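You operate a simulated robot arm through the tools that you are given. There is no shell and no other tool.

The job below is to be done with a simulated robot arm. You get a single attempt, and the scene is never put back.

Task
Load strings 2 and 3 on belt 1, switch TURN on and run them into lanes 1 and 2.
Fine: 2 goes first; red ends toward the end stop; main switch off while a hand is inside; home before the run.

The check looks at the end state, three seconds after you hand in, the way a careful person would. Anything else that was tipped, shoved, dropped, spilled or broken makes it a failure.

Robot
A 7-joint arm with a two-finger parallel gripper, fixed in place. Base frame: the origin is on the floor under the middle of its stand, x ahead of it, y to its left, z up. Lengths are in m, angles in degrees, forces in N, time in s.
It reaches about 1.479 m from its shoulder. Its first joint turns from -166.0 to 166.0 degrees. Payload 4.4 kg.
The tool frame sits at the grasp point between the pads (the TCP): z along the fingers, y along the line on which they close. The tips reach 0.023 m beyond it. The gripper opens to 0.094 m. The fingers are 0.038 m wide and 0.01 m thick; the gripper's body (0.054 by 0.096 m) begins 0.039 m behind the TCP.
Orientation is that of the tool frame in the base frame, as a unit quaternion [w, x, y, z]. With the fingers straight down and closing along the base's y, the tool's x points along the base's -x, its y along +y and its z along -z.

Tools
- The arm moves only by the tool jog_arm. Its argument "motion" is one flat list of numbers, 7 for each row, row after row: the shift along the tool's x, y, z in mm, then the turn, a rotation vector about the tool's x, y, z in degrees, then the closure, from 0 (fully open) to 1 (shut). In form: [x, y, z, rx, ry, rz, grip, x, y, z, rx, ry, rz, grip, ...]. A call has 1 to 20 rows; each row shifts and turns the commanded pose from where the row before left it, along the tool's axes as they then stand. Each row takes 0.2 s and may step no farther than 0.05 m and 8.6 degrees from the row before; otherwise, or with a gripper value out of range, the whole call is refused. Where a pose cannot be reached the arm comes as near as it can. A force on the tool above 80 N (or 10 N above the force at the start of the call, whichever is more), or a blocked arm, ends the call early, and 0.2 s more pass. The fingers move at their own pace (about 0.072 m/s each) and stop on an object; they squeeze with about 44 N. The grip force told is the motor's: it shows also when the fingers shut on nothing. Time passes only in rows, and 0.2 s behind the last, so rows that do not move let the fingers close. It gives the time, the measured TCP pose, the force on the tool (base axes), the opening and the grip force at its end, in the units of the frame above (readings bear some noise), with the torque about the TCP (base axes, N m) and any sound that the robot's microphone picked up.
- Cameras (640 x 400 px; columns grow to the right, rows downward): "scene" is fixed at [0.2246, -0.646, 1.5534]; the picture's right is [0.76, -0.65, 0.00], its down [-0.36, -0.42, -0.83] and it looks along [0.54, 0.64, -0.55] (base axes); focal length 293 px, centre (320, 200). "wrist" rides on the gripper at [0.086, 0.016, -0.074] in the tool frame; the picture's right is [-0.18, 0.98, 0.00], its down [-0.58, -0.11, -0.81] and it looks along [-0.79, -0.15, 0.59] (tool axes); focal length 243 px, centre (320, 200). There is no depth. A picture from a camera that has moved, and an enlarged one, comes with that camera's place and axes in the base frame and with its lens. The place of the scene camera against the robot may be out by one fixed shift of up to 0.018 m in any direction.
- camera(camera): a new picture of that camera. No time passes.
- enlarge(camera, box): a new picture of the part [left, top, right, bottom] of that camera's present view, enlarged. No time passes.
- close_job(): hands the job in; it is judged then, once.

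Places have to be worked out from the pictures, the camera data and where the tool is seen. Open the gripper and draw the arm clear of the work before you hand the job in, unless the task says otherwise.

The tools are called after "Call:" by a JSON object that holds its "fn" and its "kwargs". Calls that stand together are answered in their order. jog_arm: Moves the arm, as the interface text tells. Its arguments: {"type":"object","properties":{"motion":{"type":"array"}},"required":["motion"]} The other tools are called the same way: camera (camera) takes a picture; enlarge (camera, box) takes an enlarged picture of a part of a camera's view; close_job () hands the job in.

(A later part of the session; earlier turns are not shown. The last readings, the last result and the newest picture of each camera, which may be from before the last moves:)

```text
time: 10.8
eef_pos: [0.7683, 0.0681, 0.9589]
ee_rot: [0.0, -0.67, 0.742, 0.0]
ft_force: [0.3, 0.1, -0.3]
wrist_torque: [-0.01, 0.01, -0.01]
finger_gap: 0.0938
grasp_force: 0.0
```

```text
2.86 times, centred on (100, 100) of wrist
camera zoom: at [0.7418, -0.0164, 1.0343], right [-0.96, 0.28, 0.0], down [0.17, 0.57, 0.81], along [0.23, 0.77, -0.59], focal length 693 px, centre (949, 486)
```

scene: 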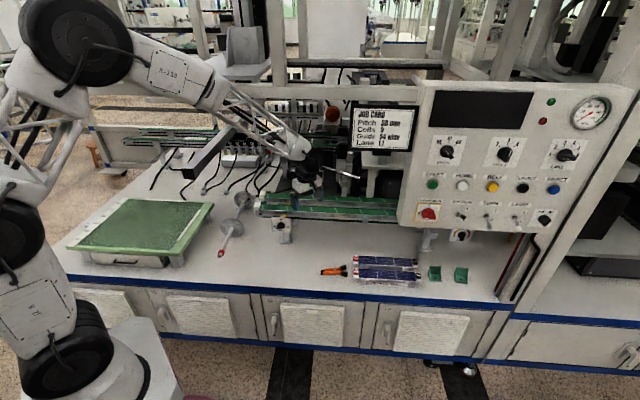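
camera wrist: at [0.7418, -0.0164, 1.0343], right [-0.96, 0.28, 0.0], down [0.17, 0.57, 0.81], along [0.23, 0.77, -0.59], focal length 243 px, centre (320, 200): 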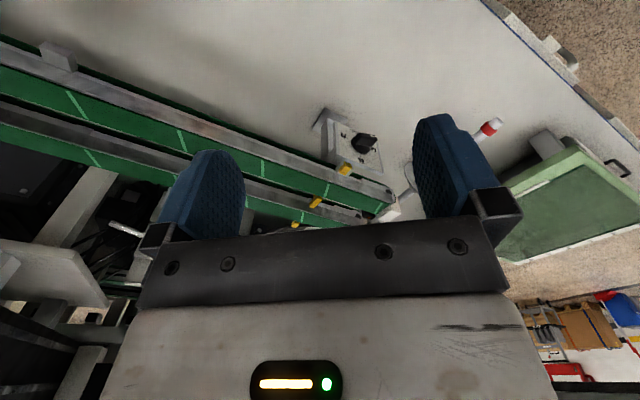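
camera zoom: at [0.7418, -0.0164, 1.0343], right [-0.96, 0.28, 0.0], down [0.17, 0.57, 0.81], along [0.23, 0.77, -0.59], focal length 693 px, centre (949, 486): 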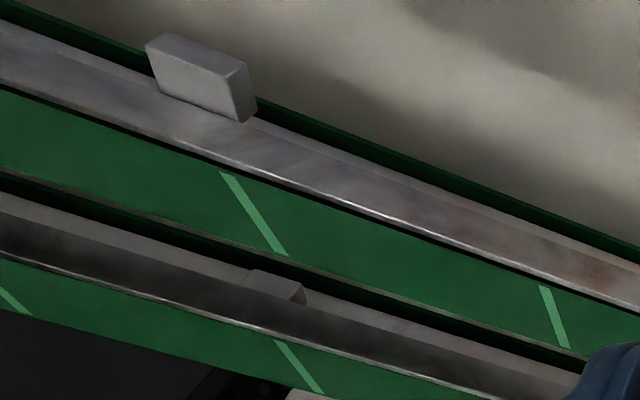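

I'll zoom more tightly on tab 2 and tab 1 here to see exactly how they overlap the belt edge.

Call:
{"fn": "enlarge", "kwargs": {"camera": "wrist", "box": [300, 185, 332, 210]}}

Call:
{"fn": "enlarge", "kwargs": {"camera": "wrist", "box": [330, 155, 362, 180]}}

Call:
{"fn": "enlarge", "kwargs": {"camera": "wrist", "box": [370, 185, 410, 225]}}

```text
16.00 times, centred on (316, 198) of wrist
camera zoom: at [0.7418, -0.0164, 1.0343], right [-0.96, 0.28, 0.0], down [0.17, 0.57, 0.81], along [0.23, 0.77, -0.59], focal length 3882 px, centre (384, 240)
```

zoom: 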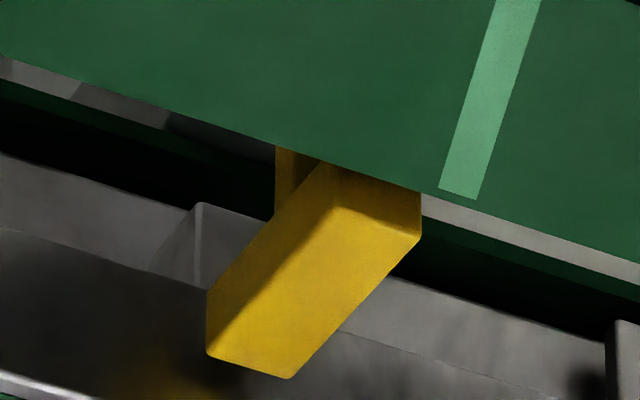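

```text
16.00 times, centred on (346, 168) of wrist
camera zoom: at [0.7418, -0.0164, 1.0343], right [-0.96, 0.28, 0.0], down [0.17, 0.57, 0.81], along [0.23, 0.77, -0.59], focal length 3882 px, centre (-96, 720)
```

zoom: 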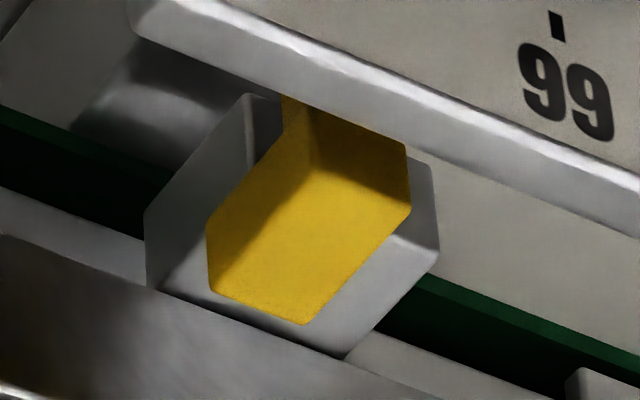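

```text
10.00 times, centred on (390, 205) of wrist
camera zoom: at [0.7418, -0.0164, 1.0343], right [-0.96, 0.28, 0.0], down [0.17, 0.57, 0.81], along [0.23, 0.77, -0.59], focal length 2426 px, centre (-380, 150)
```

zoom: 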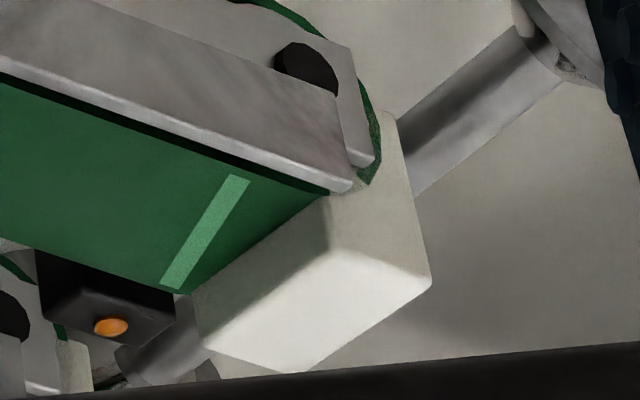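

Geometry so far: front belt strip at v≈0.788–0.827, z=0.760, end-stop face at u≈0.235, guide tab's front face at v≈0.827, u≈0.371. Now I'll back out and go look at the panel knobs from the front.

Call:
{"fn": "jog_arm", "kwargs": {"motion": [26, 20.9, -28.3, 0, 0, 0, 0, 26, 20.9, -28.3, 0, 0, 0, 0, 26, 20.9, -28.3, 0, 0, 0, 0, 26, 20.9, -28.3, 0, 0, 0, 0, 26, 20.9, -28.3, 0, 0, 0, 0, 26, 20.9, -28.3, 0, 0, 0, 0, 26, 20.9, -28.3, 0, 0, 0, 0, 26, 20.9, -28.3, 0, 0, 0, 0, 26, 20.9, -28.3, 0, 0, 0, 0, 26, 20.9, -28.3, 0, 0, 0, 0, 26, 20.9, -28.3, 0, 0, 0, 0, 26, 20.9, -28.3, 0, 0, 0, 0, 0, 0, 0, 0, 0, 8, 0, 0, 0, 0, 0, 0, 8, 0, 0, 0, 0, 0, 0, 8, 0, 0, 0, 0, 0, 0, 8, 0, 0, 0, 0, 0, 0, 8, 0]}}

Call:
{"fn": "camera", "kwargs": {"camera": "wrist"}}

```text
time: 14.4
eef_pos: [0.4838, -0.2157, 1.2981]
ee_rot: [-0.001, -0.374, 0.928, 0.0]
ft_force: [-0.5, 0.0, 0.0]
wrist_torque: [0.02, 0.04, -0.02]
finger_gap: 0.0937
grasp_force: 0.0
```

```text
taken
camera wrist: at [0.4115, -0.2645, 1.3731], right [-0.55, 0.84, 0.0], down [0.49, 0.32, 0.81], along [0.67, 0.44, -0.59], focal length 243 px, centre (320, 200)
```

wrist: 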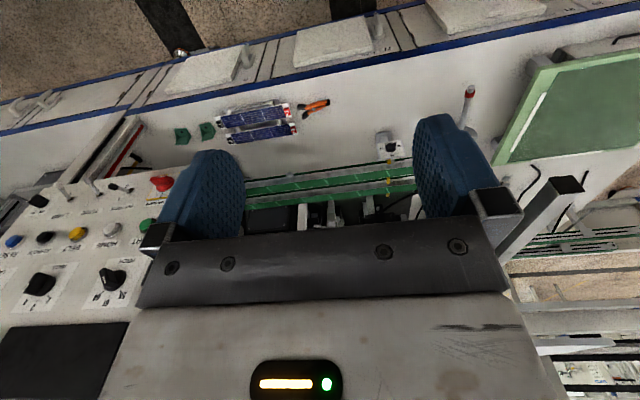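

The panel appears at left in the wrist view. I'll move right along it to centre it.

Call:
{"fn": "jog_arm", "kwargs": {"motion": [10, -45, -6, 0, 0, 0, 0, 10, -45, -6, 0, 0, 0, 0, 10, -45, -6, 0, 0, 0, 0, 10, -45, -6, 0, 0, 0, 0, 10, -45, -6, 0, 0, 0, 0, 10, -45, -6, 0, 0, 0, 0, 10, -45, -6, 0, 0, 0, 0, 10, -45, -6, 0, 0, 0, 0, 10, -45, -6, 0, 0, 0, 0, 10, -45, -6, 0, 0, 0, 0, 0, 0, 0, 0, 0, 0, 0]}}

Call:
{"fn": "camera", "kwargs": {"camera": "wrist"}}

Call:
{"fn": "enlarge", "kwargs": {"camera": "wrist", "box": [240, 60, 420, 220]}}

```text
time: 16.8
eef_pos: [0.7241, -0.6093, 1.3574]
ee_rot: [-0.001, -0.375, 0.927, 0.0]
ft_force: [0.0, 0.4, 0.0]
wrist_torque: [0.02, 0.01, 0.03]
finger_gap: 0.0937
grasp_force: 0.0
```

```text
taken
camera wrist: at [0.6508, -0.6581, 1.4324], right [-0.55, 0.83, 0.0], down [0.49, 0.33, 0.81], along [0.67, 0.44, -0.59], focal length 243 px, centre (320, 200)
```

wrist: 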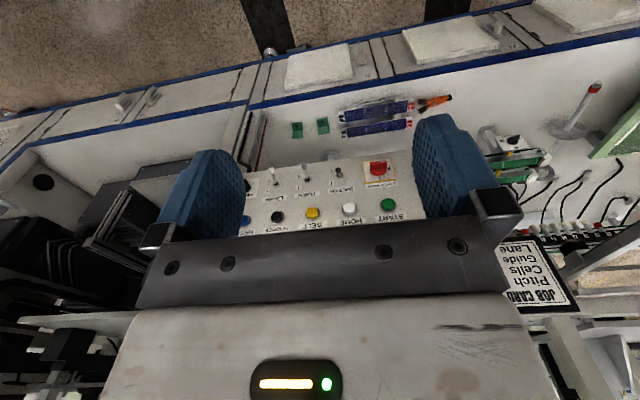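

```text
2.50 times, centred on (330, 140) of wrist
camera zoom: at [0.6508, -0.6581, 1.4324], right [-0.55, 0.83, 0.0], down [0.49, 0.33, 0.81], along [0.67, 0.44, -0.59], focal length 606 px, centre (295, 350)
```

zoom: 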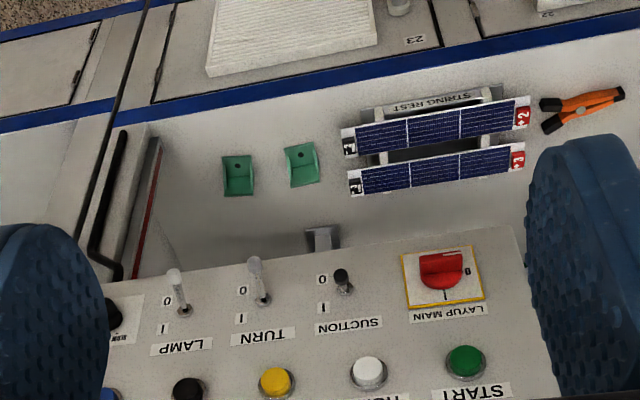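

I can read the toggles: SUCTION lever toward I side?, TURN and LAMP at 0. To see the knob row I'll tilt the camera up and rise a little.

Call:
{"fn": "jog_arm", "kwargs": {"motion": [0, 0, -25, 0, -8, 0, 0, 0, 0, -25, 0, -8, 0, 0, 0, 0, -25, 0, -8, 0, 0, 0, 0, 0, 0, 0, 0, 0]}}

Call:
{"fn": "camera", "kwargs": {"camera": "wrist"}}

Call:
{"fn": "enlarge", "kwargs": {"camera": "wrist", "box": [240, 40, 430, 230]}}

```text
time: 17.8
eef_pos: [0.7171, -0.6164, 1.432]
ee_rot: [0.194, -0.366, 0.907, 0.078]
ft_force: [0.9, -0.1, -0.7]
wrist_torque: [0.02, -0.01, -0.04]
finger_gap: 0.0939
grasp_force: 0.1
```

```text
taken
camera wrist: at [0.6272, -0.6807, 1.4646], right [-0.56, 0.82, 0.07], down [0.22, 0.06, 0.97], along [0.8, 0.56, -0.22], focal length 243 px, centre (320, 200)
```

wrist: 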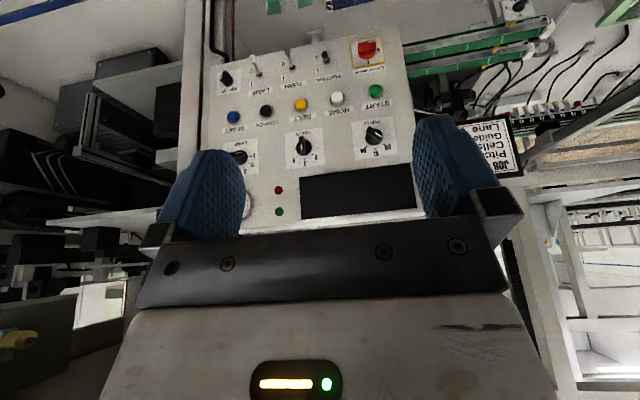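

```text
2.11 times, centred on (335, 135) of wrist
camera zoom: at [0.6272, -0.6807, 1.4646], right [-0.56, 0.82, 0.07], down [0.22, 0.06, 0.97], along [0.8, 0.56, -0.22], focal length 511 px, centre (288, 337)
```

zoom: 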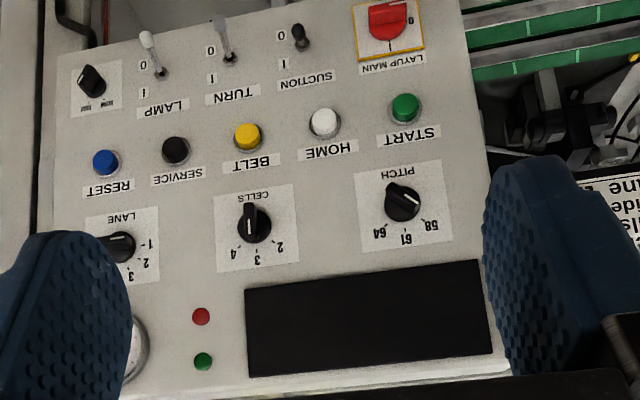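

Excellent view of the whole panel. I'll enlarge each knob.

Call:
{"fn": "enlarge", "kwargs": {"camera": "wrist", "box": [280, 120, 330, 170]}}

Call:
{"fn": "enlarge", "kwargs": {"camera": "wrist", "box": [345, 110, 395, 160]}}

Call:
{"fn": "enlarge", "kwargs": {"camera": "wrist", "box": [225, 130, 265, 170]}}

Call:
{"fn": "enlarge", "kwargs": {"camera": "wrist", "box": [205, 40, 345, 110]}}

Call:
{"fn": "enlarge", "kwargs": {"camera": "wrist", "box": [340, 30, 400, 80]}}

```text
8.00 times, centred on (305, 145) of wrist
camera zoom: at [0.6272, -0.6807, 1.4646], right [-0.56, 0.82, 0.07], down [0.22, 0.06, 0.97], along [0.8, 0.56, -0.22], focal length 1941 px, centre (440, 640)
```

zoom: 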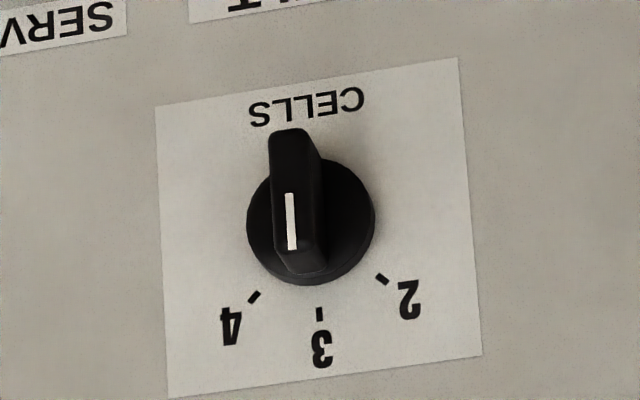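

```text
8.00 times, centred on (370, 135) of wrist
camera zoom: at [0.6272, -0.6807, 1.4646], right [-0.56, 0.82, 0.07], down [0.22, 0.06, 0.97], along [0.8, 0.56, -0.22], focal length 1941 px, centre (-80, 720)
```

zoom: 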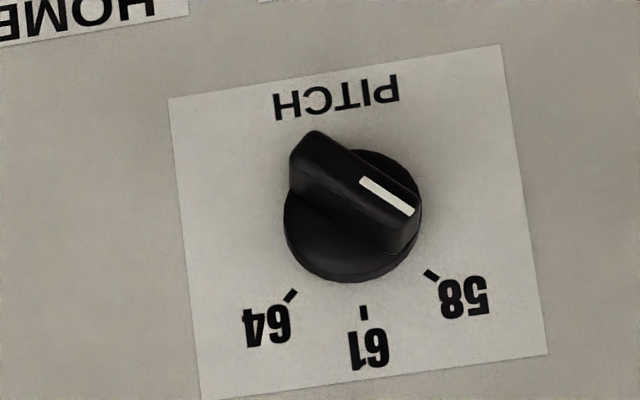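

```text
10.00 times, centred on (245, 150) of wrist
camera zoom: at [0.6272, -0.6807, 1.4646], right [-0.56, 0.82, 0.07], down [0.22, 0.06, 0.97], along [0.8, 0.56, -0.22], focal length 2426 px, centre (1070, 700)
```

zoom: 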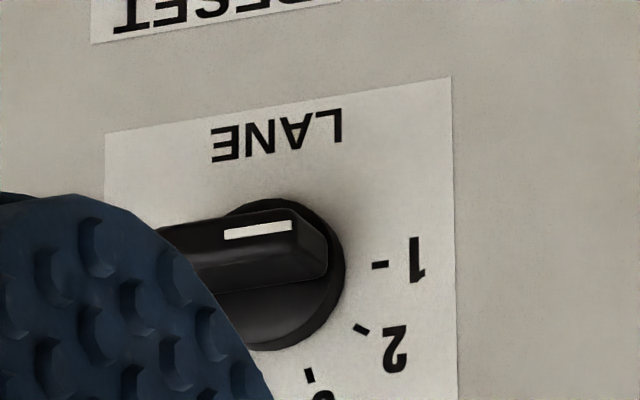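

```text
4.57 times, centred on (275, 75) of wrist
camera zoom: at [0.6272, -0.6807, 1.4646], right [-0.56, 0.82, 0.07], down [0.22, 0.06, 0.97], along [0.8, 0.56, -0.22], focal length 1109 px, centre (526, 771)
```

zoom: 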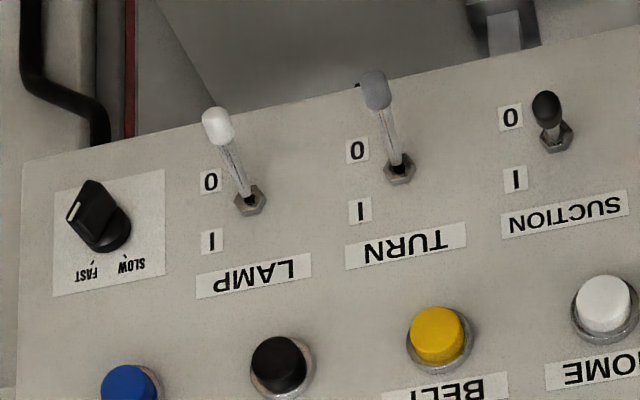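

```text
8.00 times, centred on (370, 55) of wrist
camera zoom: at [0.6272, -0.6807, 1.4646], right [-0.56, 0.82, 0.07], down [0.22, 0.06, 0.97], along [0.8, 0.56, -0.22], focal length 1941 px, centre (-80, 1360)
```

zoom: 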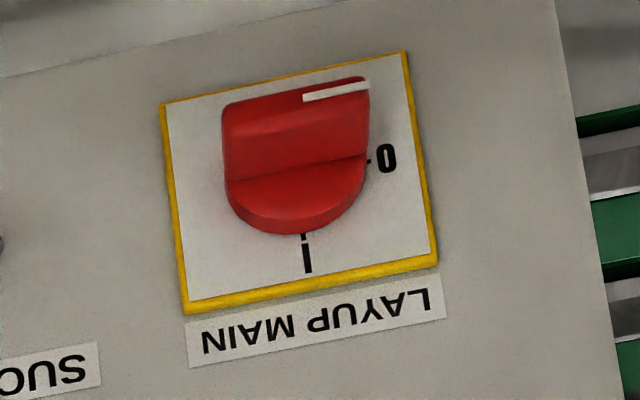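

Dial readings: PITCH 58, CELLS 3, LANE 1, GUIDE 54, main at 0, SUCTION up (I), TURN down (0) – these match the card. Next I retreat from the panel and head for the left gap to approach the strings from below the card.

Call:
{"fn": "jog_arm", "kwargs": {"motion": [0, 0, 0, 0, 8, 0, 0, 0, 0, 0, 0, 8, 0, 0, 0, 0, 0, 0, 8, 0, 0, -9.5, 38.1, 25.4, 0, 0, 0, 0, -9.5, 38.1, 25.4, 0, 0, 0, 0, -9.5, 38.1, 25.4, 0, 0, 0, 0, -9.5, 38.1, 25.4, 0, 0, 0, 0, -9.5, 38.1, 25.4, 0, 0, 0, 0, -9.5, 38.1, 25.4, 0, 0, 0, 0, -9.5, 38.1, 25.4, 0, 0, 0, 0, -9.5, 38.1, 25.4, 0, 0, 0, 0, -9.5, 38.1, 25.4, 0, 0, 0, 0, -9.5, 38.1, 25.4, 0, 0, 0, 0, -9.5, 38.1, 25.4, 0, 0, 0, 0, -9.5, 38.1, 25.4, 0, 0, 0, 0, -9.5, 38.1, 25.4, 0, 0, 0, 0]}}

Call:
{"fn": "jog_arm", "kwargs": {"motion": [0, 0, 0, 0, 0, 8.1, 0, 0, 0, 0, 0, 0, 8.1, 0, 0, 0, 0, 0, 0, 8.1, 0, 0, 0, 0, 0, 0, 8.1, 0, 0, 0, 0, 0, 0, 8.1, 0, 0, 0, 0, 0, 0, 8.1, 0, 0, 0, 0, 0, 0, 8.1, 0, 0, 0, 0, 0, 0, 8.1, 0, 0, 0, 0, 0, 0, 8.1, 0, 0, 0, 0, 0, 0, 8.1, 0, 0, 0, 0, 0, 0, 8.1, 0, 0, 0, 0, 0, 0, 0, 0]}}

Call:
{"fn": "camera", "kwargs": {"camera": "wrist"}}

Call:
{"fn": "camera", "kwargs": {"camera": "scene"}}

```text
time: 21.2
eef_pos: [0.4603, -0.1755, 1.1028]
ee_rot: [0.001, -0.374, 0.927, 0.0]
ft_force: [-0.4, -1.2, 0.1]
wrist_torque: [0.02, 0.01, 0.04]
finger_gap: 0.0938
grasp_force: 0.1
```

```text
time: 23.8
eef_pos: [0.4639, -0.1746, 1.1016]
ee_rot: [-0.001, 0.384, 0.923, 0.0]
ft_force: [0.5, -0.6, 1.2]
wrist_torque: [0.02, 0.02, 0.01]
finger_gap: 0.0937
grasp_force: 0.0
```

```text
taken
camera wrist: at [0.4138, -0.1016, 1.1769], right [0.83, 0.56, 0.0], down [0.33, -0.49, 0.81], along [0.45, -0.67, -0.59], focal length 243 px, centre (320, 200)
```

wrist: 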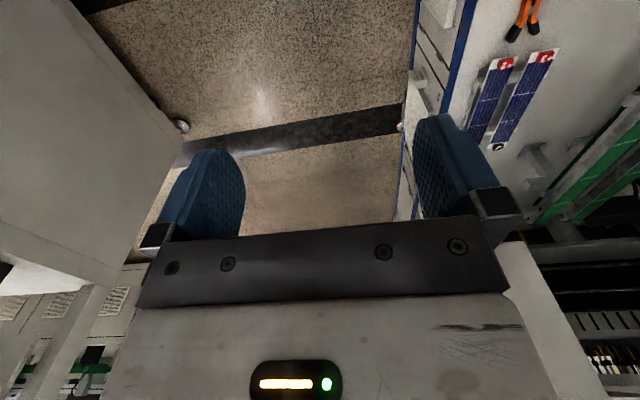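

```text
taken
```

scene: 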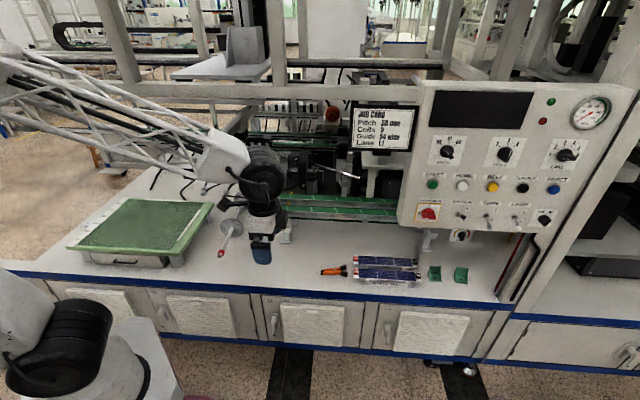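

Yaw is now about -45°, so the fingers close across the strings' width. I'll go in at u≈0.5 below the card and then right toward the strings for a close look.

Call:
{"fn": "jog_arm", "kwargs": {"motion": [-5, 38, 25, 0, 0, 0, 0, -5, 38, 25, 0, 0, 0, 0, -5, 38, 25, 0, 0, 0, 0, -5, 38, 25, 0, 0, 0, 0, -5, 38, 25, 0, 0, 0, 0, -5, 38, 25, 0, 0, 0, 0, -5, 38, 25, 0, 0, 0, 0, -5, 38, 25, 0, 0, 0, 0, -5, 38, 25, 0, 0, 0, 0, -5, 38, 25, 0, 0, 0, 0, -36, 6, 10, 0, 0, 0, 0, -36, 6, 10, 0, 0, 0, 0, -36, 6, 10, 0, 0, 0, 0, -36, 6, 10, 0, 0, 0, 0, -36, 6, 10, 0, 0, 0, 0, 0, 0, 0, 0, 0, 0, 0]}}

Call:
{"fn": "camera", "kwargs": {"camera": "wrist"}}

Call:
{"fn": "camera", "kwargs": {"camera": "scene"}}

```text
time: 27.2
eef_pos: [0.9154, -0.0485, 0.8029]
ee_rot: [0.0, 0.384, 0.923, -0.001]
ft_force: [-1.0, 0.2, 1.5]
wrist_torque: [-0.01, -0.01, 0.02]
finger_gap: 0.0938
grasp_force: 0.1
```

```text
taken
camera wrist: at [0.8662, 0.0241, 0.8776], right [0.83, 0.56, 0.0], down [0.33, -0.49, 0.81], along [0.45, -0.67, -0.59], focal length 243 px, centre (320, 200)
```

wrist: 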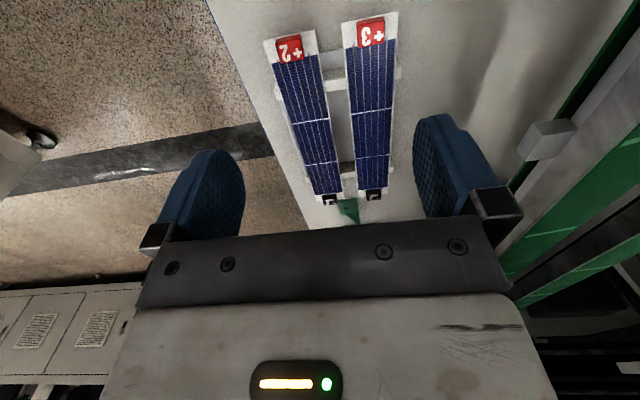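

```text
taken
```

scene: 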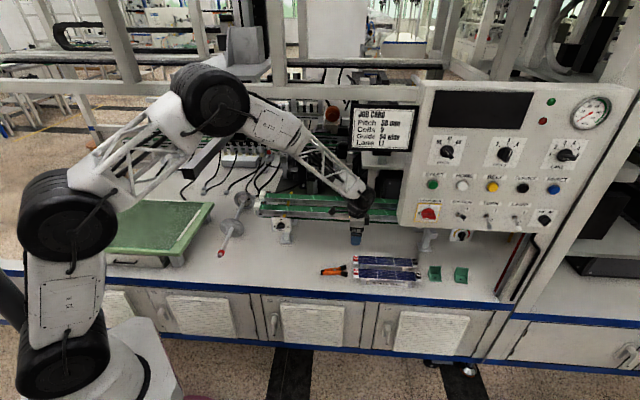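

Now both strings are clearly visible from above. I'll enlarge to measure their corners.

Call:
{"fn": "enlarge", "kwargs": {"camera": "wrist", "box": [240, 0, 420, 112]}}

Call:
{"fn": "enlarge", "kwargs": {"camera": "wrist", "box": [280, 110, 420, 215]}}

```text
3.56 times, centred on (330, 56) of wrist
camera zoom: at [0.8662, 0.0241, 0.8776], right [0.83, 0.56, 0.0], down [0.33, -0.49, 0.81], along [0.45, -0.67, -0.59], focal length 863 px, centre (284, 712)
```

zoom: 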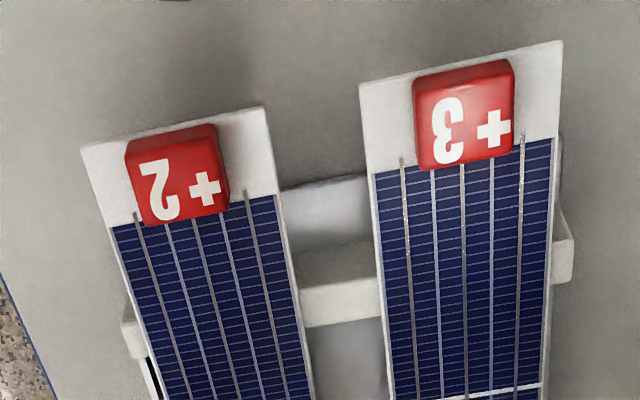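

```text
3.81 times, centred on (350, 162) of wrist
camera zoom: at [0.8662, 0.0241, 0.8776], right [0.83, 0.56, 0.0], down [0.33, -0.49, 0.81], along [0.45, -0.67, -0.59], focal length 924 px, centre (206, 343)
```

zoom: 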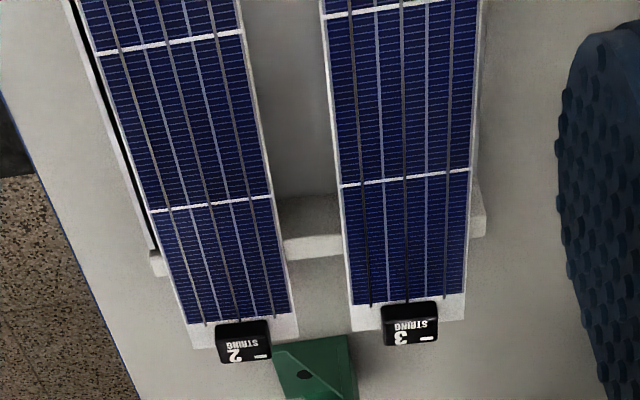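

Strings triangulate to z≈0.592, 54–55 mm wide, 0.29 m long: string 2 centre (0.998,-0.183), string 3 centre (1.057,-0.124), both red ends already pointing left toward the end stop. I'll go over string 2 (offset 24 mm to its right so the fingers miss the guide tab later) with the fingers narrowed to about 72 mm.

Call:
{"fn": "jog_arm", "kwargs": {"motion": [0, 0, 34.3, 0, 0, 0, 0.1, 0, 0, 34.3, 0, 0, 0, 0.234, 0, 0, 34.3, 0, 0, 0, 0.234, -35.5, -7.2, 0, 0, 0, 0, 0.234, -35.5, -7.2, 0, 0, 0, 0, 0.234, -35.5, -7.2, 0, 0, 0, 0, 0.234, -35.5, -7.2, 0, 0, 0, 0, 0.234, -35.5, -7.2, 0, 0, 0, 0, 0.234, 0, 0, 0, 0, 0, 0, 0.234]}}

Call:
{"fn": "camera", "kwargs": {"camera": "wrist"}}

Call:
{"fn": "camera", "kwargs": {"camera": "scene"}}

```text
time: 29.2
eef_pos: [1.0149, -0.1861, 0.6985]
ee_rot: [-0.001, 0.379, 0.925, 0.0]
ft_force: [0.0, -0.6, -0.3]
wrist_torque: [-0.04, -0.02, 0.02]
finger_gap: 0.072
grasp_force: 0.0
```

```text
taken
camera wrist: at [0.9652, -0.1137, 0.7726], right [0.82, 0.57, 0.0], down [0.34, -0.49, 0.81], along [0.46, -0.66, -0.59], focal length 243 px, centre (320, 200)
```

wrist: 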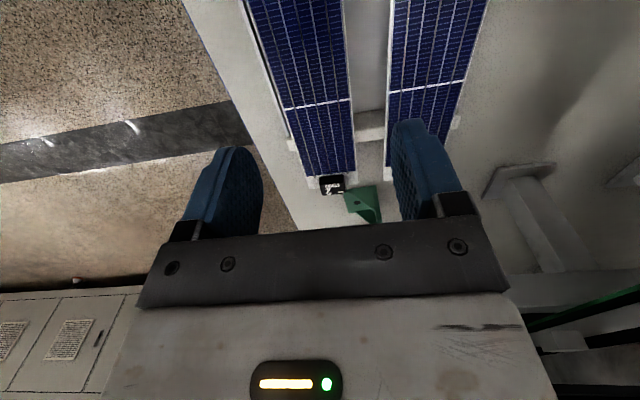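

```text
taken
```

scene: 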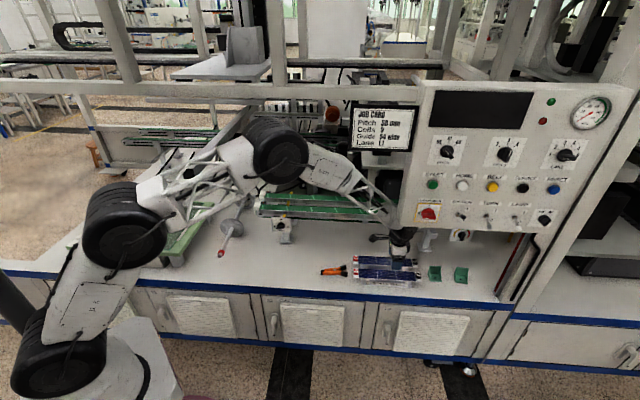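

The measured y is 14 mm short of the commanded value and the yaw drifted slightly; I'll wait a couple of rows to see if that was lag.

Call:
{"fn": "jog_arm", "kwargs": {"motion": [0, 0, 0, 0, 0, 0, 0.234, 0, 0, 0, 0, 0, 0, 0.234, 0, 0, 0, 0, 0, 0, 0.234]}}

Call:
{"fn": "enlarge", "kwargs": {"camera": "scene", "box": [340, 160, 480, 290]}}

```text
time: 30.0
eef_pos: [1.0158, -0.1852, 0.6976]
ee_rot: [-0.001, 0.379, 0.925, 0.0]
ft_force: [-0.1, -0.4, -0.5]
wrist_torque: [0.01, -0.02, -0.04]
finger_gap: 0.0722
grasp_force: 0.0
```

```text
3.08 times, centred on (410, 225) of scene
camera zoom: at [0.2246, -0.646, 1.5534], right [0.76, -0.65, 0.0], down [-0.36, -0.42, -0.83], along [0.54, 0.64, -0.55], focal length 901 px, centre (43, 123)
```

zoom: 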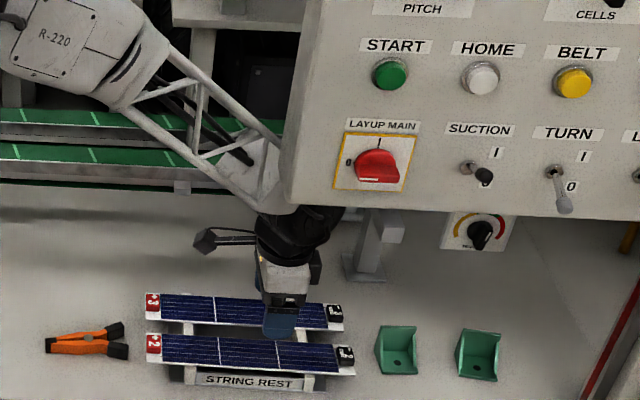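

The pose sits 14 mm and 0.6° off, as if joint 1 is held back – possibly the forearm touching something near the panel's lower edge. I'll back off to the left by 30 mm and check whether the error disappears.

Call:
{"fn": "jog_arm", "kwargs": {"motion": [30, 0, 0, 0, 0, 0, 0.234, 0, 0, 0, 0, 0, 0, 0.234, 0, 0, 0, 0, 0, 0, 0.234]}}

Call:
{"fn": "camera", "kwargs": {"camera": "scene"}}

```text
time: 30.8
eef_pos: [0.9947, -0.176, 0.7004]
ee_rot: [0.0, 0.384, 0.923, 0.0]
ft_force: [0.0, 0.7, -0.9]
wrist_torque: [0.01, 0.0, 0.04]
finger_gap: 0.0719
grasp_force: 0.1
```

```text
taken
```

scene: 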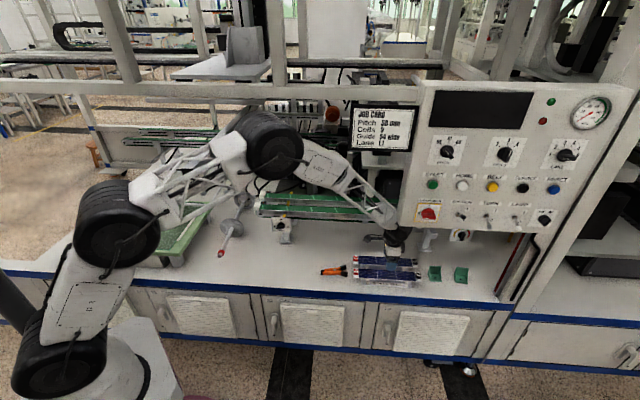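

Confirmed: with the hand farther right the forearm meets the panel's lower corner, so I'll stay left. I'll grip string 2 about 45 mm left of its centre (u≈0.79), which also clears the guide tab later; descending to just above first.

Call:
{"fn": "jog_arm", "kwargs": {"motion": [39, 0, 0, 0, 0, 0, 0.234, 0, 0, 30, 0, 0, 0, 0.234, 0, 0, 30, 0, 0, 0, 0.234, 0, 0, 0, 0, 0, 0, 0.234]}}

Call:
{"fn": "camera", "kwargs": {"camera": "wrist"}}

Call:
{"fn": "enlarge", "kwargs": {"camera": "scene", "box": [340, 200, 450, 290]}}

```text
time: 31.8
eef_pos: [0.9655, -0.1495, 0.6402]
ee_rot: [0.0, 0.383, 0.924, 0.0]
ft_force: [-0.7, 0.0, -0.5]
wrist_torque: [-0.01, 0.02, -0.01]
finger_gap: 0.0719
grasp_force: 0.0
```

```text
taken
camera wrist: at [0.9165, -0.0769, 0.7138], right [0.83, 0.56, 0.0], down [0.33, -0.49, 0.81], along [0.45, -0.67, -0.59], focal length 243 px, centre (320, 200)
```

wrist: 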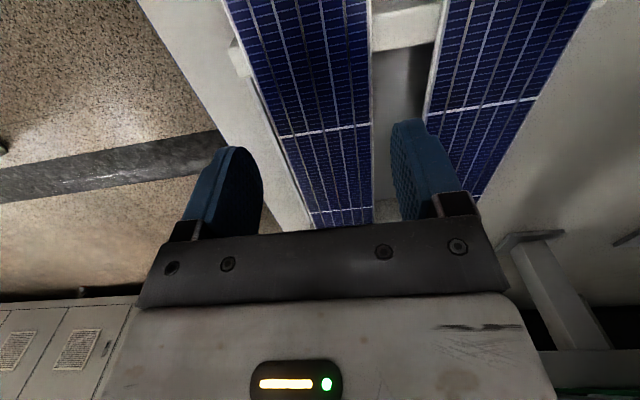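

```text
4.44 times, centred on (395, 245) of scene
camera zoom: at [0.2246, -0.646, 1.5534], right [0.76, -0.65, 0.0], down [-0.36, -0.42, -0.83], along [0.54, 0.64, -0.55], focal length 1302 px, centre (-13, 0)
```

zoom: 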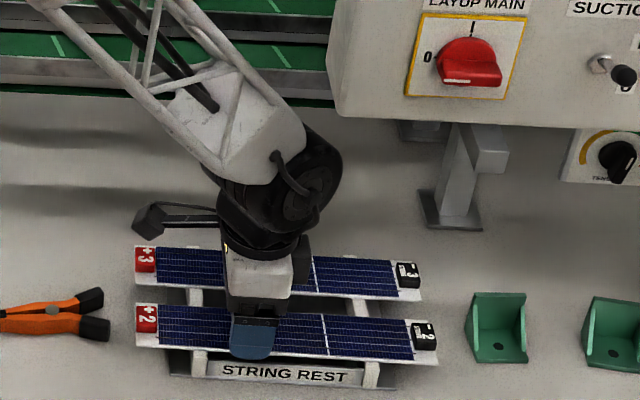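

Fingers straddle string 2 cleanly. I descend to TCP z≈0.609 so the tips just reach the string's underside.

Call:
{"fn": "jog_arm", "kwargs": {"motion": [0, 0, 16, 0, 0, 0, 0.234, 0, 0, 15, 0, 0, 0, 0.234, 0, 0, 0, 0, 0, 0, 0.234]}}

Call:
{"fn": "camera", "kwargs": {"camera": "wrist"}}

Call:
{"fn": "enlarge", "kwargs": {"camera": "scene", "box": [355, 235, 425, 290]}}

```text
time: 32.6
eef_pos: [0.9676, -0.1493, 0.6082]
ee_rot: [0.0, 0.384, 0.923, 0.001]
ft_force: [-0.1, 0.9, -1.6]
wrist_torque: [-0.01, 0.0, 0.06]
finger_gap: 0.0719
grasp_force: 0.0
```

```text
taken
camera wrist: at [0.9174, -0.0769, 0.6833], right [0.83, 0.56, 0.0], down [0.33, -0.49, 0.81], along [0.45, -0.67, -0.59], focal length 243 px, centre (320, 200)
```

wrist: 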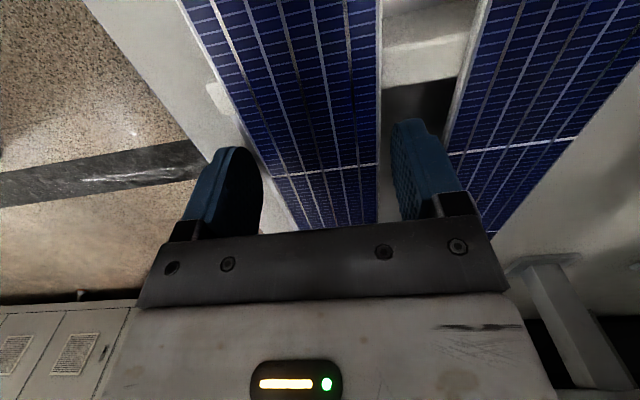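

```text
7.27 times, centred on (390, 262) of scene
camera zoom: at [0.2246, -0.646, 1.5534], right [0.76, -0.65, 0.0], down [-0.36, -0.42, -0.83], along [0.54, 0.64, -0.55], focal length 2130 px, centre (-189, -254)
```

zoom: 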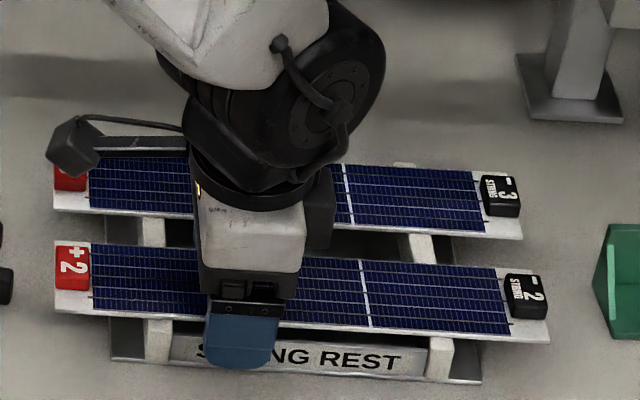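

Combining this view with the earlier one gives string top z≈0.597 and width ≈54.4 mm, so the tips are about 12 mm below it. I'll rise 6 mm so only the tips hold the edge, then close.

Call:
{"fn": "jog_arm", "kwargs": {"motion": [0, 0, -6, 0, 0, 0, 0.234, 0, 0, 0, 0, 0, 0, 0.35, 0, 0, 0, 0, 0, 0, 0.45, 0, 0, 0, 0, 0, 0, 0.5, 0, 0, 0, 0, 0, 0, 0.5]}}

Call:
{"fn": "camera", "kwargs": {"camera": "wrist"}}

```text
time: 33.8
eef_pos: [0.9672, -0.1504, 0.615]
ee_rot: [0.0, 0.384, 0.923, 0.0]
ft_force: [0.6, -0.4, 2.4]
wrist_torque: [-0.02, 0.0, 0.04]
finger_gap: 0.0529
grasp_force: 43.8
```

```text
taken
camera wrist: at [0.9171, -0.0776, 0.6896], right [0.83, 0.56, 0.0], down [0.33, -0.49, 0.81], along [0.45, -0.67, -0.59], focal length 243 px, centre (320, 200)
```

wrist: 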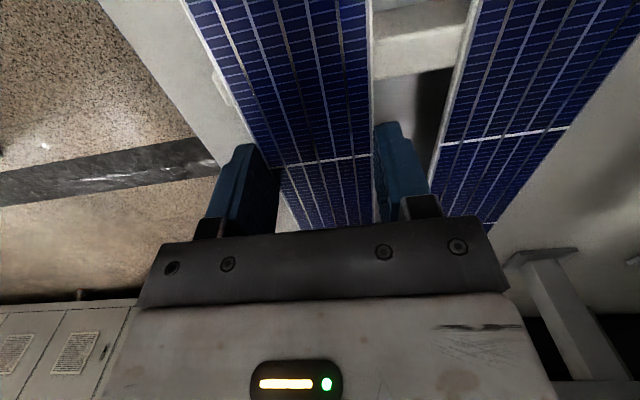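

String 2 is held (gap 52.9 mm, 44 N). I lift it gently 50 mm and check.

Call:
{"fn": "jog_arm", "kwargs": {"motion": [0, 0, -8, 0, 0, 0, 0.5, 0, 0, -14, 0, 0, 0, 0.5, 0, 0, -14, 0, 0, 0, 0.5, 0, 0, -14, 0, 0, 0, 0.5, 0, 0, 0, 0, 0, 0, 0.5]}}

Call:
{"fn": "camera", "kwargs": {"camera": "wrist"}}

Call:
{"fn": "enlarge", "kwargs": {"camera": "scene", "box": [340, 200, 450, 290]}}

```text
time: 35.0
eef_pos: [0.9651, -0.1505, 0.6647]
ee_rot: [0.0, 0.384, 0.923, -0.001]
ft_force: [-0.3, -0.6, -0.4]
wrist_torque: [-0.01, 0.02, -0.03]
finger_gap: 0.0469
grasp_force: 0.0
```

```text
taken
camera wrist: at [0.9165, -0.0779, 0.7389], right [0.83, 0.56, 0.0], down [0.33, -0.49, 0.81], along [0.45, -0.67, -0.59], focal length 243 px, centre (320, 200)
```

wrist: 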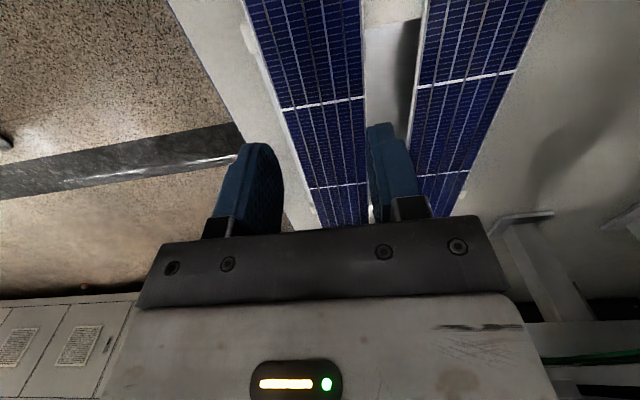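

```text
4.44 times, centred on (395, 245) of scene
camera zoom: at [0.2246, -0.646, 1.5534], right [0.76, -0.65, 0.0], down [-0.36, -0.42, -0.83], along [0.54, 0.64, -0.55], focal length 1302 px, centre (-13, 0)
```

zoom: 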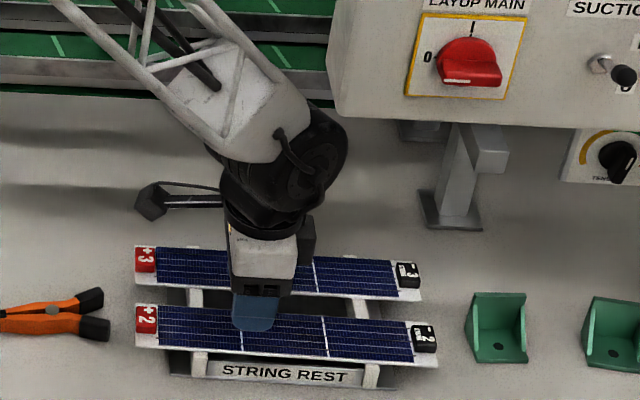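

The grip slipped off at the very tips; string 2 is still in place on the rest. I'll reopen, go about 8 mm deeper than before and grip again.

Call:
{"fn": "jog_arm", "kwargs": {"motion": [0, 0, 0, 0, 0, 0, 0.234, 0, 0, 0, 0, 0, 0, 0.234, 0, 0, 25, 0, 0, 0, 0.234, 0, 0, 20, 0, 0, 0, 0.234, 0, 0, 13, 0, 0, 0, 0.234, 0, 0, 0, 0, 0, 0, 0.234, 0, 0, 0, 0, 0, 0, 0.4, 0, 0, 0, 0, 0, 0, 0.6, 0, 0, 0, 0, 0, 0, 0.6, 0, 0, 0, 0, 0, 0, 0.6]}}

Call:
{"fn": "enlarge", "kwargs": {"camera": "scene", "box": [355, 235, 425, 290]}}

Call:
{"fn": "camera", "kwargs": {"camera": "wrist"}}

```text
time: 37.2
eef_pos: [0.9664, -0.1489, 0.6046]
ee_rot: [0.001, 0.382, 0.924, 0.0]
ft_force: [-0.5, -0.1, 0.0]
wrist_torque: [0.05, -0.03, 0.04]
finger_gap: 0.0528
grasp_force: 43.8
```

```text
7.27 times, centred on (390, 262) of scene
camera zoom: at [0.2246, -0.646, 1.5534], right [0.76, -0.65, 0.0], down [-0.36, -0.42, -0.83], along [0.54, 0.64, -0.55], focal length 2130 px, centre (-189, -254)
```

zoom: 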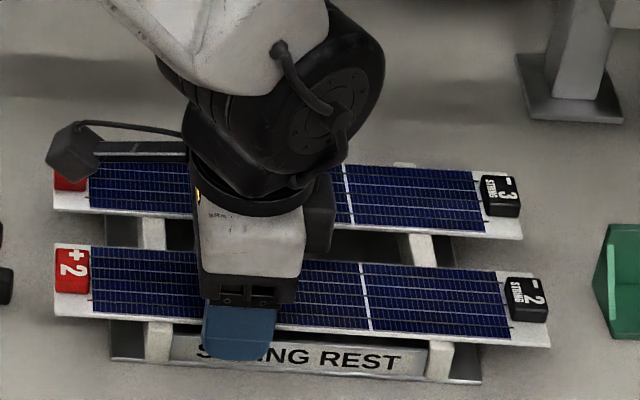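

```text
taken
camera wrist: at [0.9172, -0.0774, 0.6796], right [0.83, 0.56, 0.0], down [0.33, -0.49, 0.81], along [0.45, -0.67, -0.59], focal length 243 px, centre (320, 200)
```

wrist: 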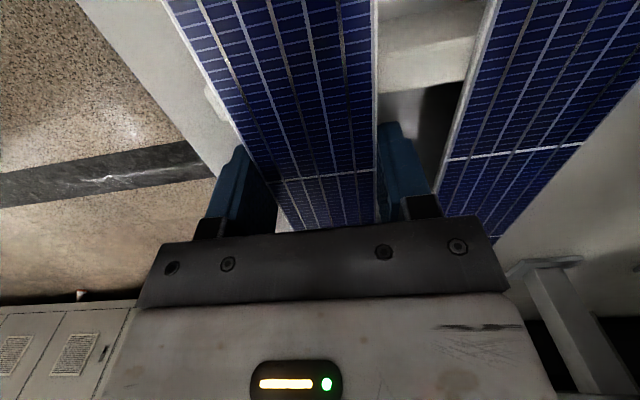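

Gripped again at z≈0.605. I lift slowly by 15 mm first and check the hold.

Call:
{"fn": "jog_arm", "kwargs": {"motion": [0, 0, -5, 0, 0, 0, 0.6, 0, 0, -5, 0, 0, 0, 0.6, 0, 0, -5, 0, 0, 0, 0.6, 0, 0, 0, 0, 0, 0, 0.6]}}

Call:
{"fn": "enlarge", "kwargs": {"camera": "scene", "box": [355, 235, 425, 290]}}

```text
time: 38.2
eef_pos: [0.966, -0.1496, 0.6221]
ee_rot: [0.0, 0.383, 0.924, 0.0]
ft_force: [0.0, 0.2, -0.5]
wrist_torque: [0.02, 0.0, -0.04]
finger_gap: 0.0528
grasp_force: 43.7
```

```text
7.27 times, centred on (390, 262) of scene
camera zoom: at [0.2246, -0.646, 1.5534], right [0.76, -0.65, 0.0], down [-0.36, -0.42, -0.83], along [0.54, 0.64, -0.55], focal length 2130 px, centre (-189, -254)
```

zoom: 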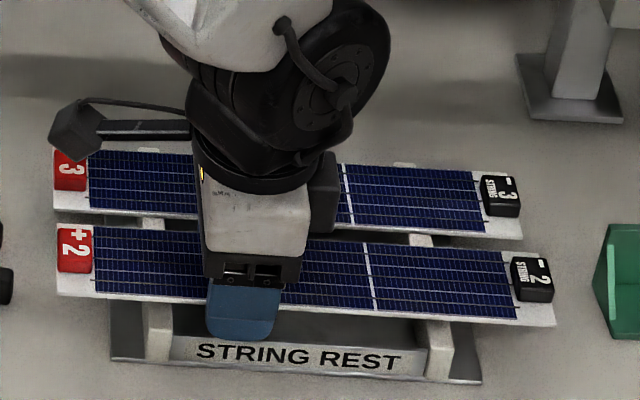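

String 2 is held level. I'll lift clear, carry it left under the card and then up and back over the front belt.

Call:
{"fn": "jog_arm", "kwargs": {"motion": [0, 0, -35, 0, 0, 0, 0.6, 38, 0, -8.8, 0, 0, 0, 0.6, 38, 0, -8.8, 0, 0, 0, 0.6, 38, 0, -8.8, 0, 0, 0, 0.6, 38, 0, -8.8, 0, 0, 0, 0.6, 38, 0, -8.8, 0, 0, 0, 0.6, 24.8, 27.2, -26.7, 0, 0, 0, 0.6, 24.8, 27.2, -26.7, 0, 0, 0, 0.6, 24.8, 27.2, -26.7, 0, 0, 0, 0.6, 24.8, 27.2, -26.7, 0, 0, 0, 0.6, 24.8, 27.2, -26.7, 0, 0, 0, 0.6, 24.8, 27.2, -26.7, 0, 0, 0, 0.6, 25, 30.5, 0, 0, 0, 0, 0.6, 25, 30.5, 0, 0, 0, 0, 0.6, 0, 0, 0, 0, 0, 0, 0.6]}}

Call:
{"fn": "camera", "kwargs": {"camera": "scene"}}

Call:
{"fn": "camera", "kwargs": {"camera": "wrist"}}

```text
time: 41.4
eef_pos: [0.8501, 0.2858, 0.8625]
ee_rot: [0.0, 0.383, 0.924, 0.0]
ft_force: [-0.2, 0.9, -0.7]
wrist_torque: [0.03, 0.02, 0.0]
finger_gap: 0.0528
grasp_force: 44.2
```

```text
taken
```

scene: 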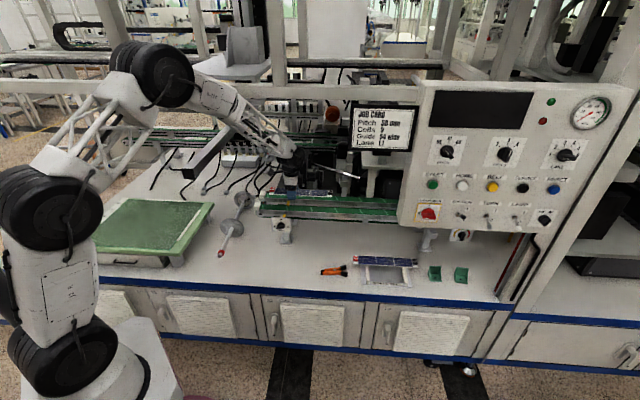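

```text
taken
camera wrist: at [0.8008, 0.3575, 0.9357], right [0.83, 0.56, 0.0], down [0.33, -0.49, 0.81], along [0.45, -0.67, -0.59], focal length 243 px, centre (320, 200)
```

wrist: 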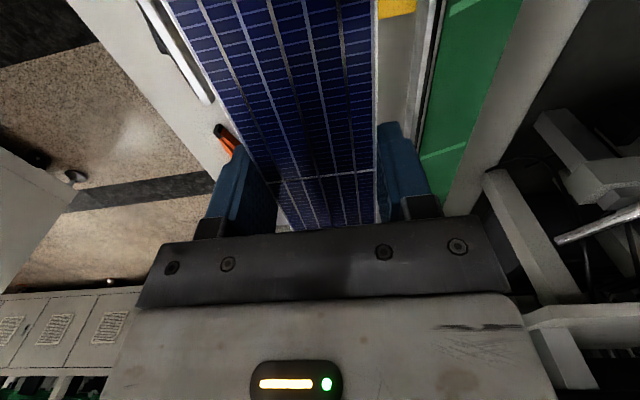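

The string now hangs over the front belt (u≈0.399, v≈0.803, z≈0.8625). I'll zoom in the scene view to check alignment with the end stop.

Call:
{"fn": "enlarge", "kwargs": {"camera": "scene", "box": [240, 160, 360, 240]}}

Call:
{"fn": "enlarge", "kwargs": {"camera": "wrist", "box": [350, 0, 540, 200]}}

```text
5.00 times, centred on (300, 200) of scene
camera zoom: at [0.2246, -0.646, 1.5534], right [0.76, -0.65, 0.0], down [-0.36, -0.42, -0.83], along [0.54, 0.64, -0.55], focal length 1465 px, centre (420, 200)
```

zoom: 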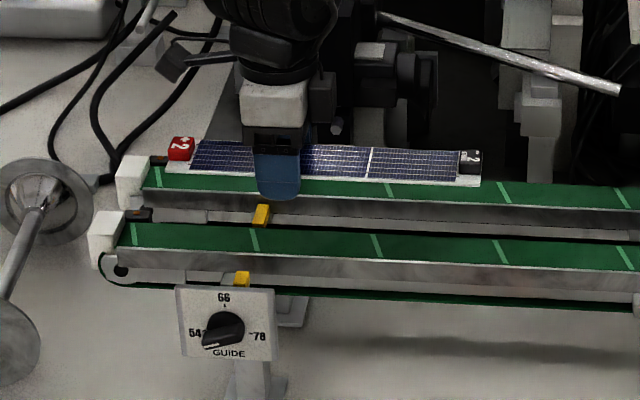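

```text
2.00 times, centred on (445, 100) of wrist
camera zoom: at [0.8008, 0.3575, 0.9357], right [0.83, 0.56, 0.0], down [0.33, -0.49, 0.81], along [0.45, -0.67, -0.59], focal length 485 px, centre (70, 400)
```

zoom: 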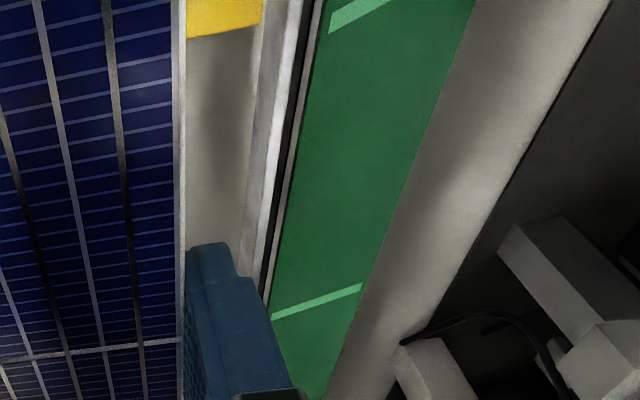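

End-stop top works out to z≈0.773, 13 mm above the belt. I'll slide left to u≈0.336 and lower to z≈0.80, then check the gap.

Call:
{"fn": "jog_arm", "kwargs": {"motion": [31.5, -1, 0, 0, 0, 0, 0.6, 31.5, -1, 0, 0, 0, 0, 0.6, 0, 0, 30, 0, 0, 0, 0.6, 0, 0, 32, 0, 0, 0, 0.6, 0, 0, 0, 0, 0, 0, 0.6]}}

Call:
{"fn": "enlarge", "kwargs": {"camera": "scene", "box": [250, 180, 340, 240]}}

Call:
{"fn": "camera", "kwargs": {"camera": "wrist"}}

```text
time: 42.6
eef_pos: [0.805, 0.3264, 0.7988]
ee_rot: [-0.001, 0.383, 0.924, 0.0]
ft_force: [0.2, 0.5, 1.6]
wrist_torque: [0.02, 0.08, -0.02]
finger_gap: 0.0528
grasp_force: 44.0
```

```text
6.67 times, centred on (295, 210) of scene
camera zoom: at [0.2246, -0.646, 1.5534], right [0.76, -0.65, 0.0], down [-0.36, -0.42, -0.83], along [0.54, 0.64, -0.55], focal length 1953 px, centre (487, 133)
```

zoom: 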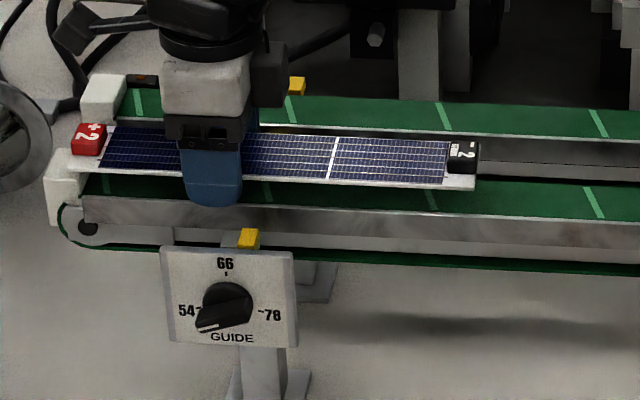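

```text
taken
camera wrist: at [0.7555, 0.3988, 0.8734], right [0.83, 0.56, 0.0], down [0.33, -0.49, 0.81], along [0.45, -0.67, -0.59], focal length 243 px, centre (320, 200)
```

wrist: 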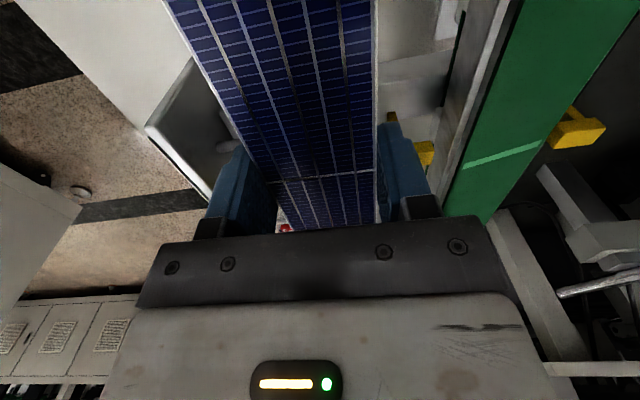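

Calibrating the scene view on the finger puts the end-stop face at u≈0.239, so the red end (u≈0.237) would land on it, and there's no room for the finger left of the guide tab. I'll set string 2 down 60 mm to the right instead (finger clear of the tab); the belt can bring it to the stop.

Call:
{"fn": "jog_arm", "kwargs": {"motion": [-32, 0, 0, 0, 0, 0, 0.6, -32, 1, 0, 0, 0, 0, 0.6, 0, 0, 8, 0, 0, 0, 0.6, 0, 0, 0, 0, 0, 0, 0.6]}}

Call:
{"fn": "enlarge", "kwargs": {"camera": "scene", "box": [250, 180, 360, 240]}}

Call:
{"fn": "camera", "kwargs": {"camera": "wrist"}}

```text
time: 43.5
eef_pos: [0.852, 0.2837, 0.799]
ee_rot: [0.001, 0.384, 0.924, 0.002]
ft_force: [-10.4, -2.4, 13.5]
wrist_torque: [-0.31, 0.63, -0.14]
finger_gap: 0.0528
grasp_force: 44.2
stopped in row 4: the force on the tool passed its limit at 85 N (the readings are from after the stop); the commanded pose is now the measured one
```

```text
5.82 times, centred on (305, 210) of scene
camera zoom: at [0.2246, -0.646, 1.5534], right [0.76, -0.65, 0.0], down [-0.36, -0.42, -0.83], along [0.54, 0.64, -0.55], focal length 1704 px, centre (407, 142)
```

zoom: 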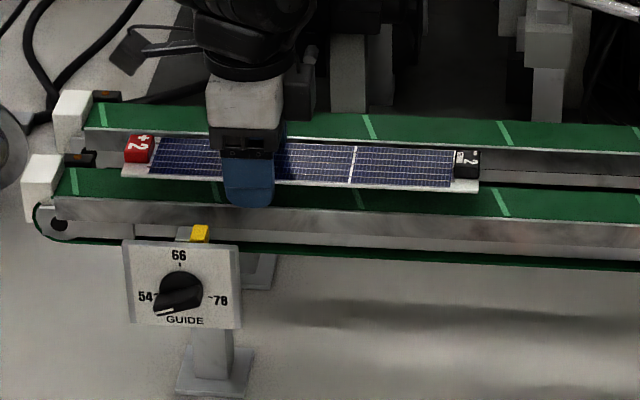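

```text
taken
camera wrist: at [0.8022, 0.3559, 0.8734], right [0.83, 0.56, 0.0], down [0.33, -0.49, 0.81], along [0.46, -0.66, -0.59], focal length 243 px, centre (320, 200)
```

wrist: 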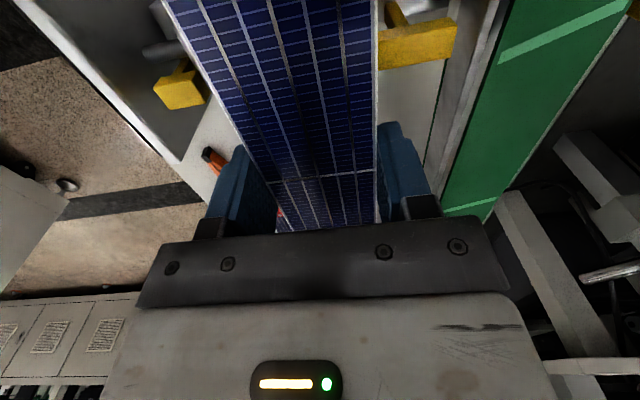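

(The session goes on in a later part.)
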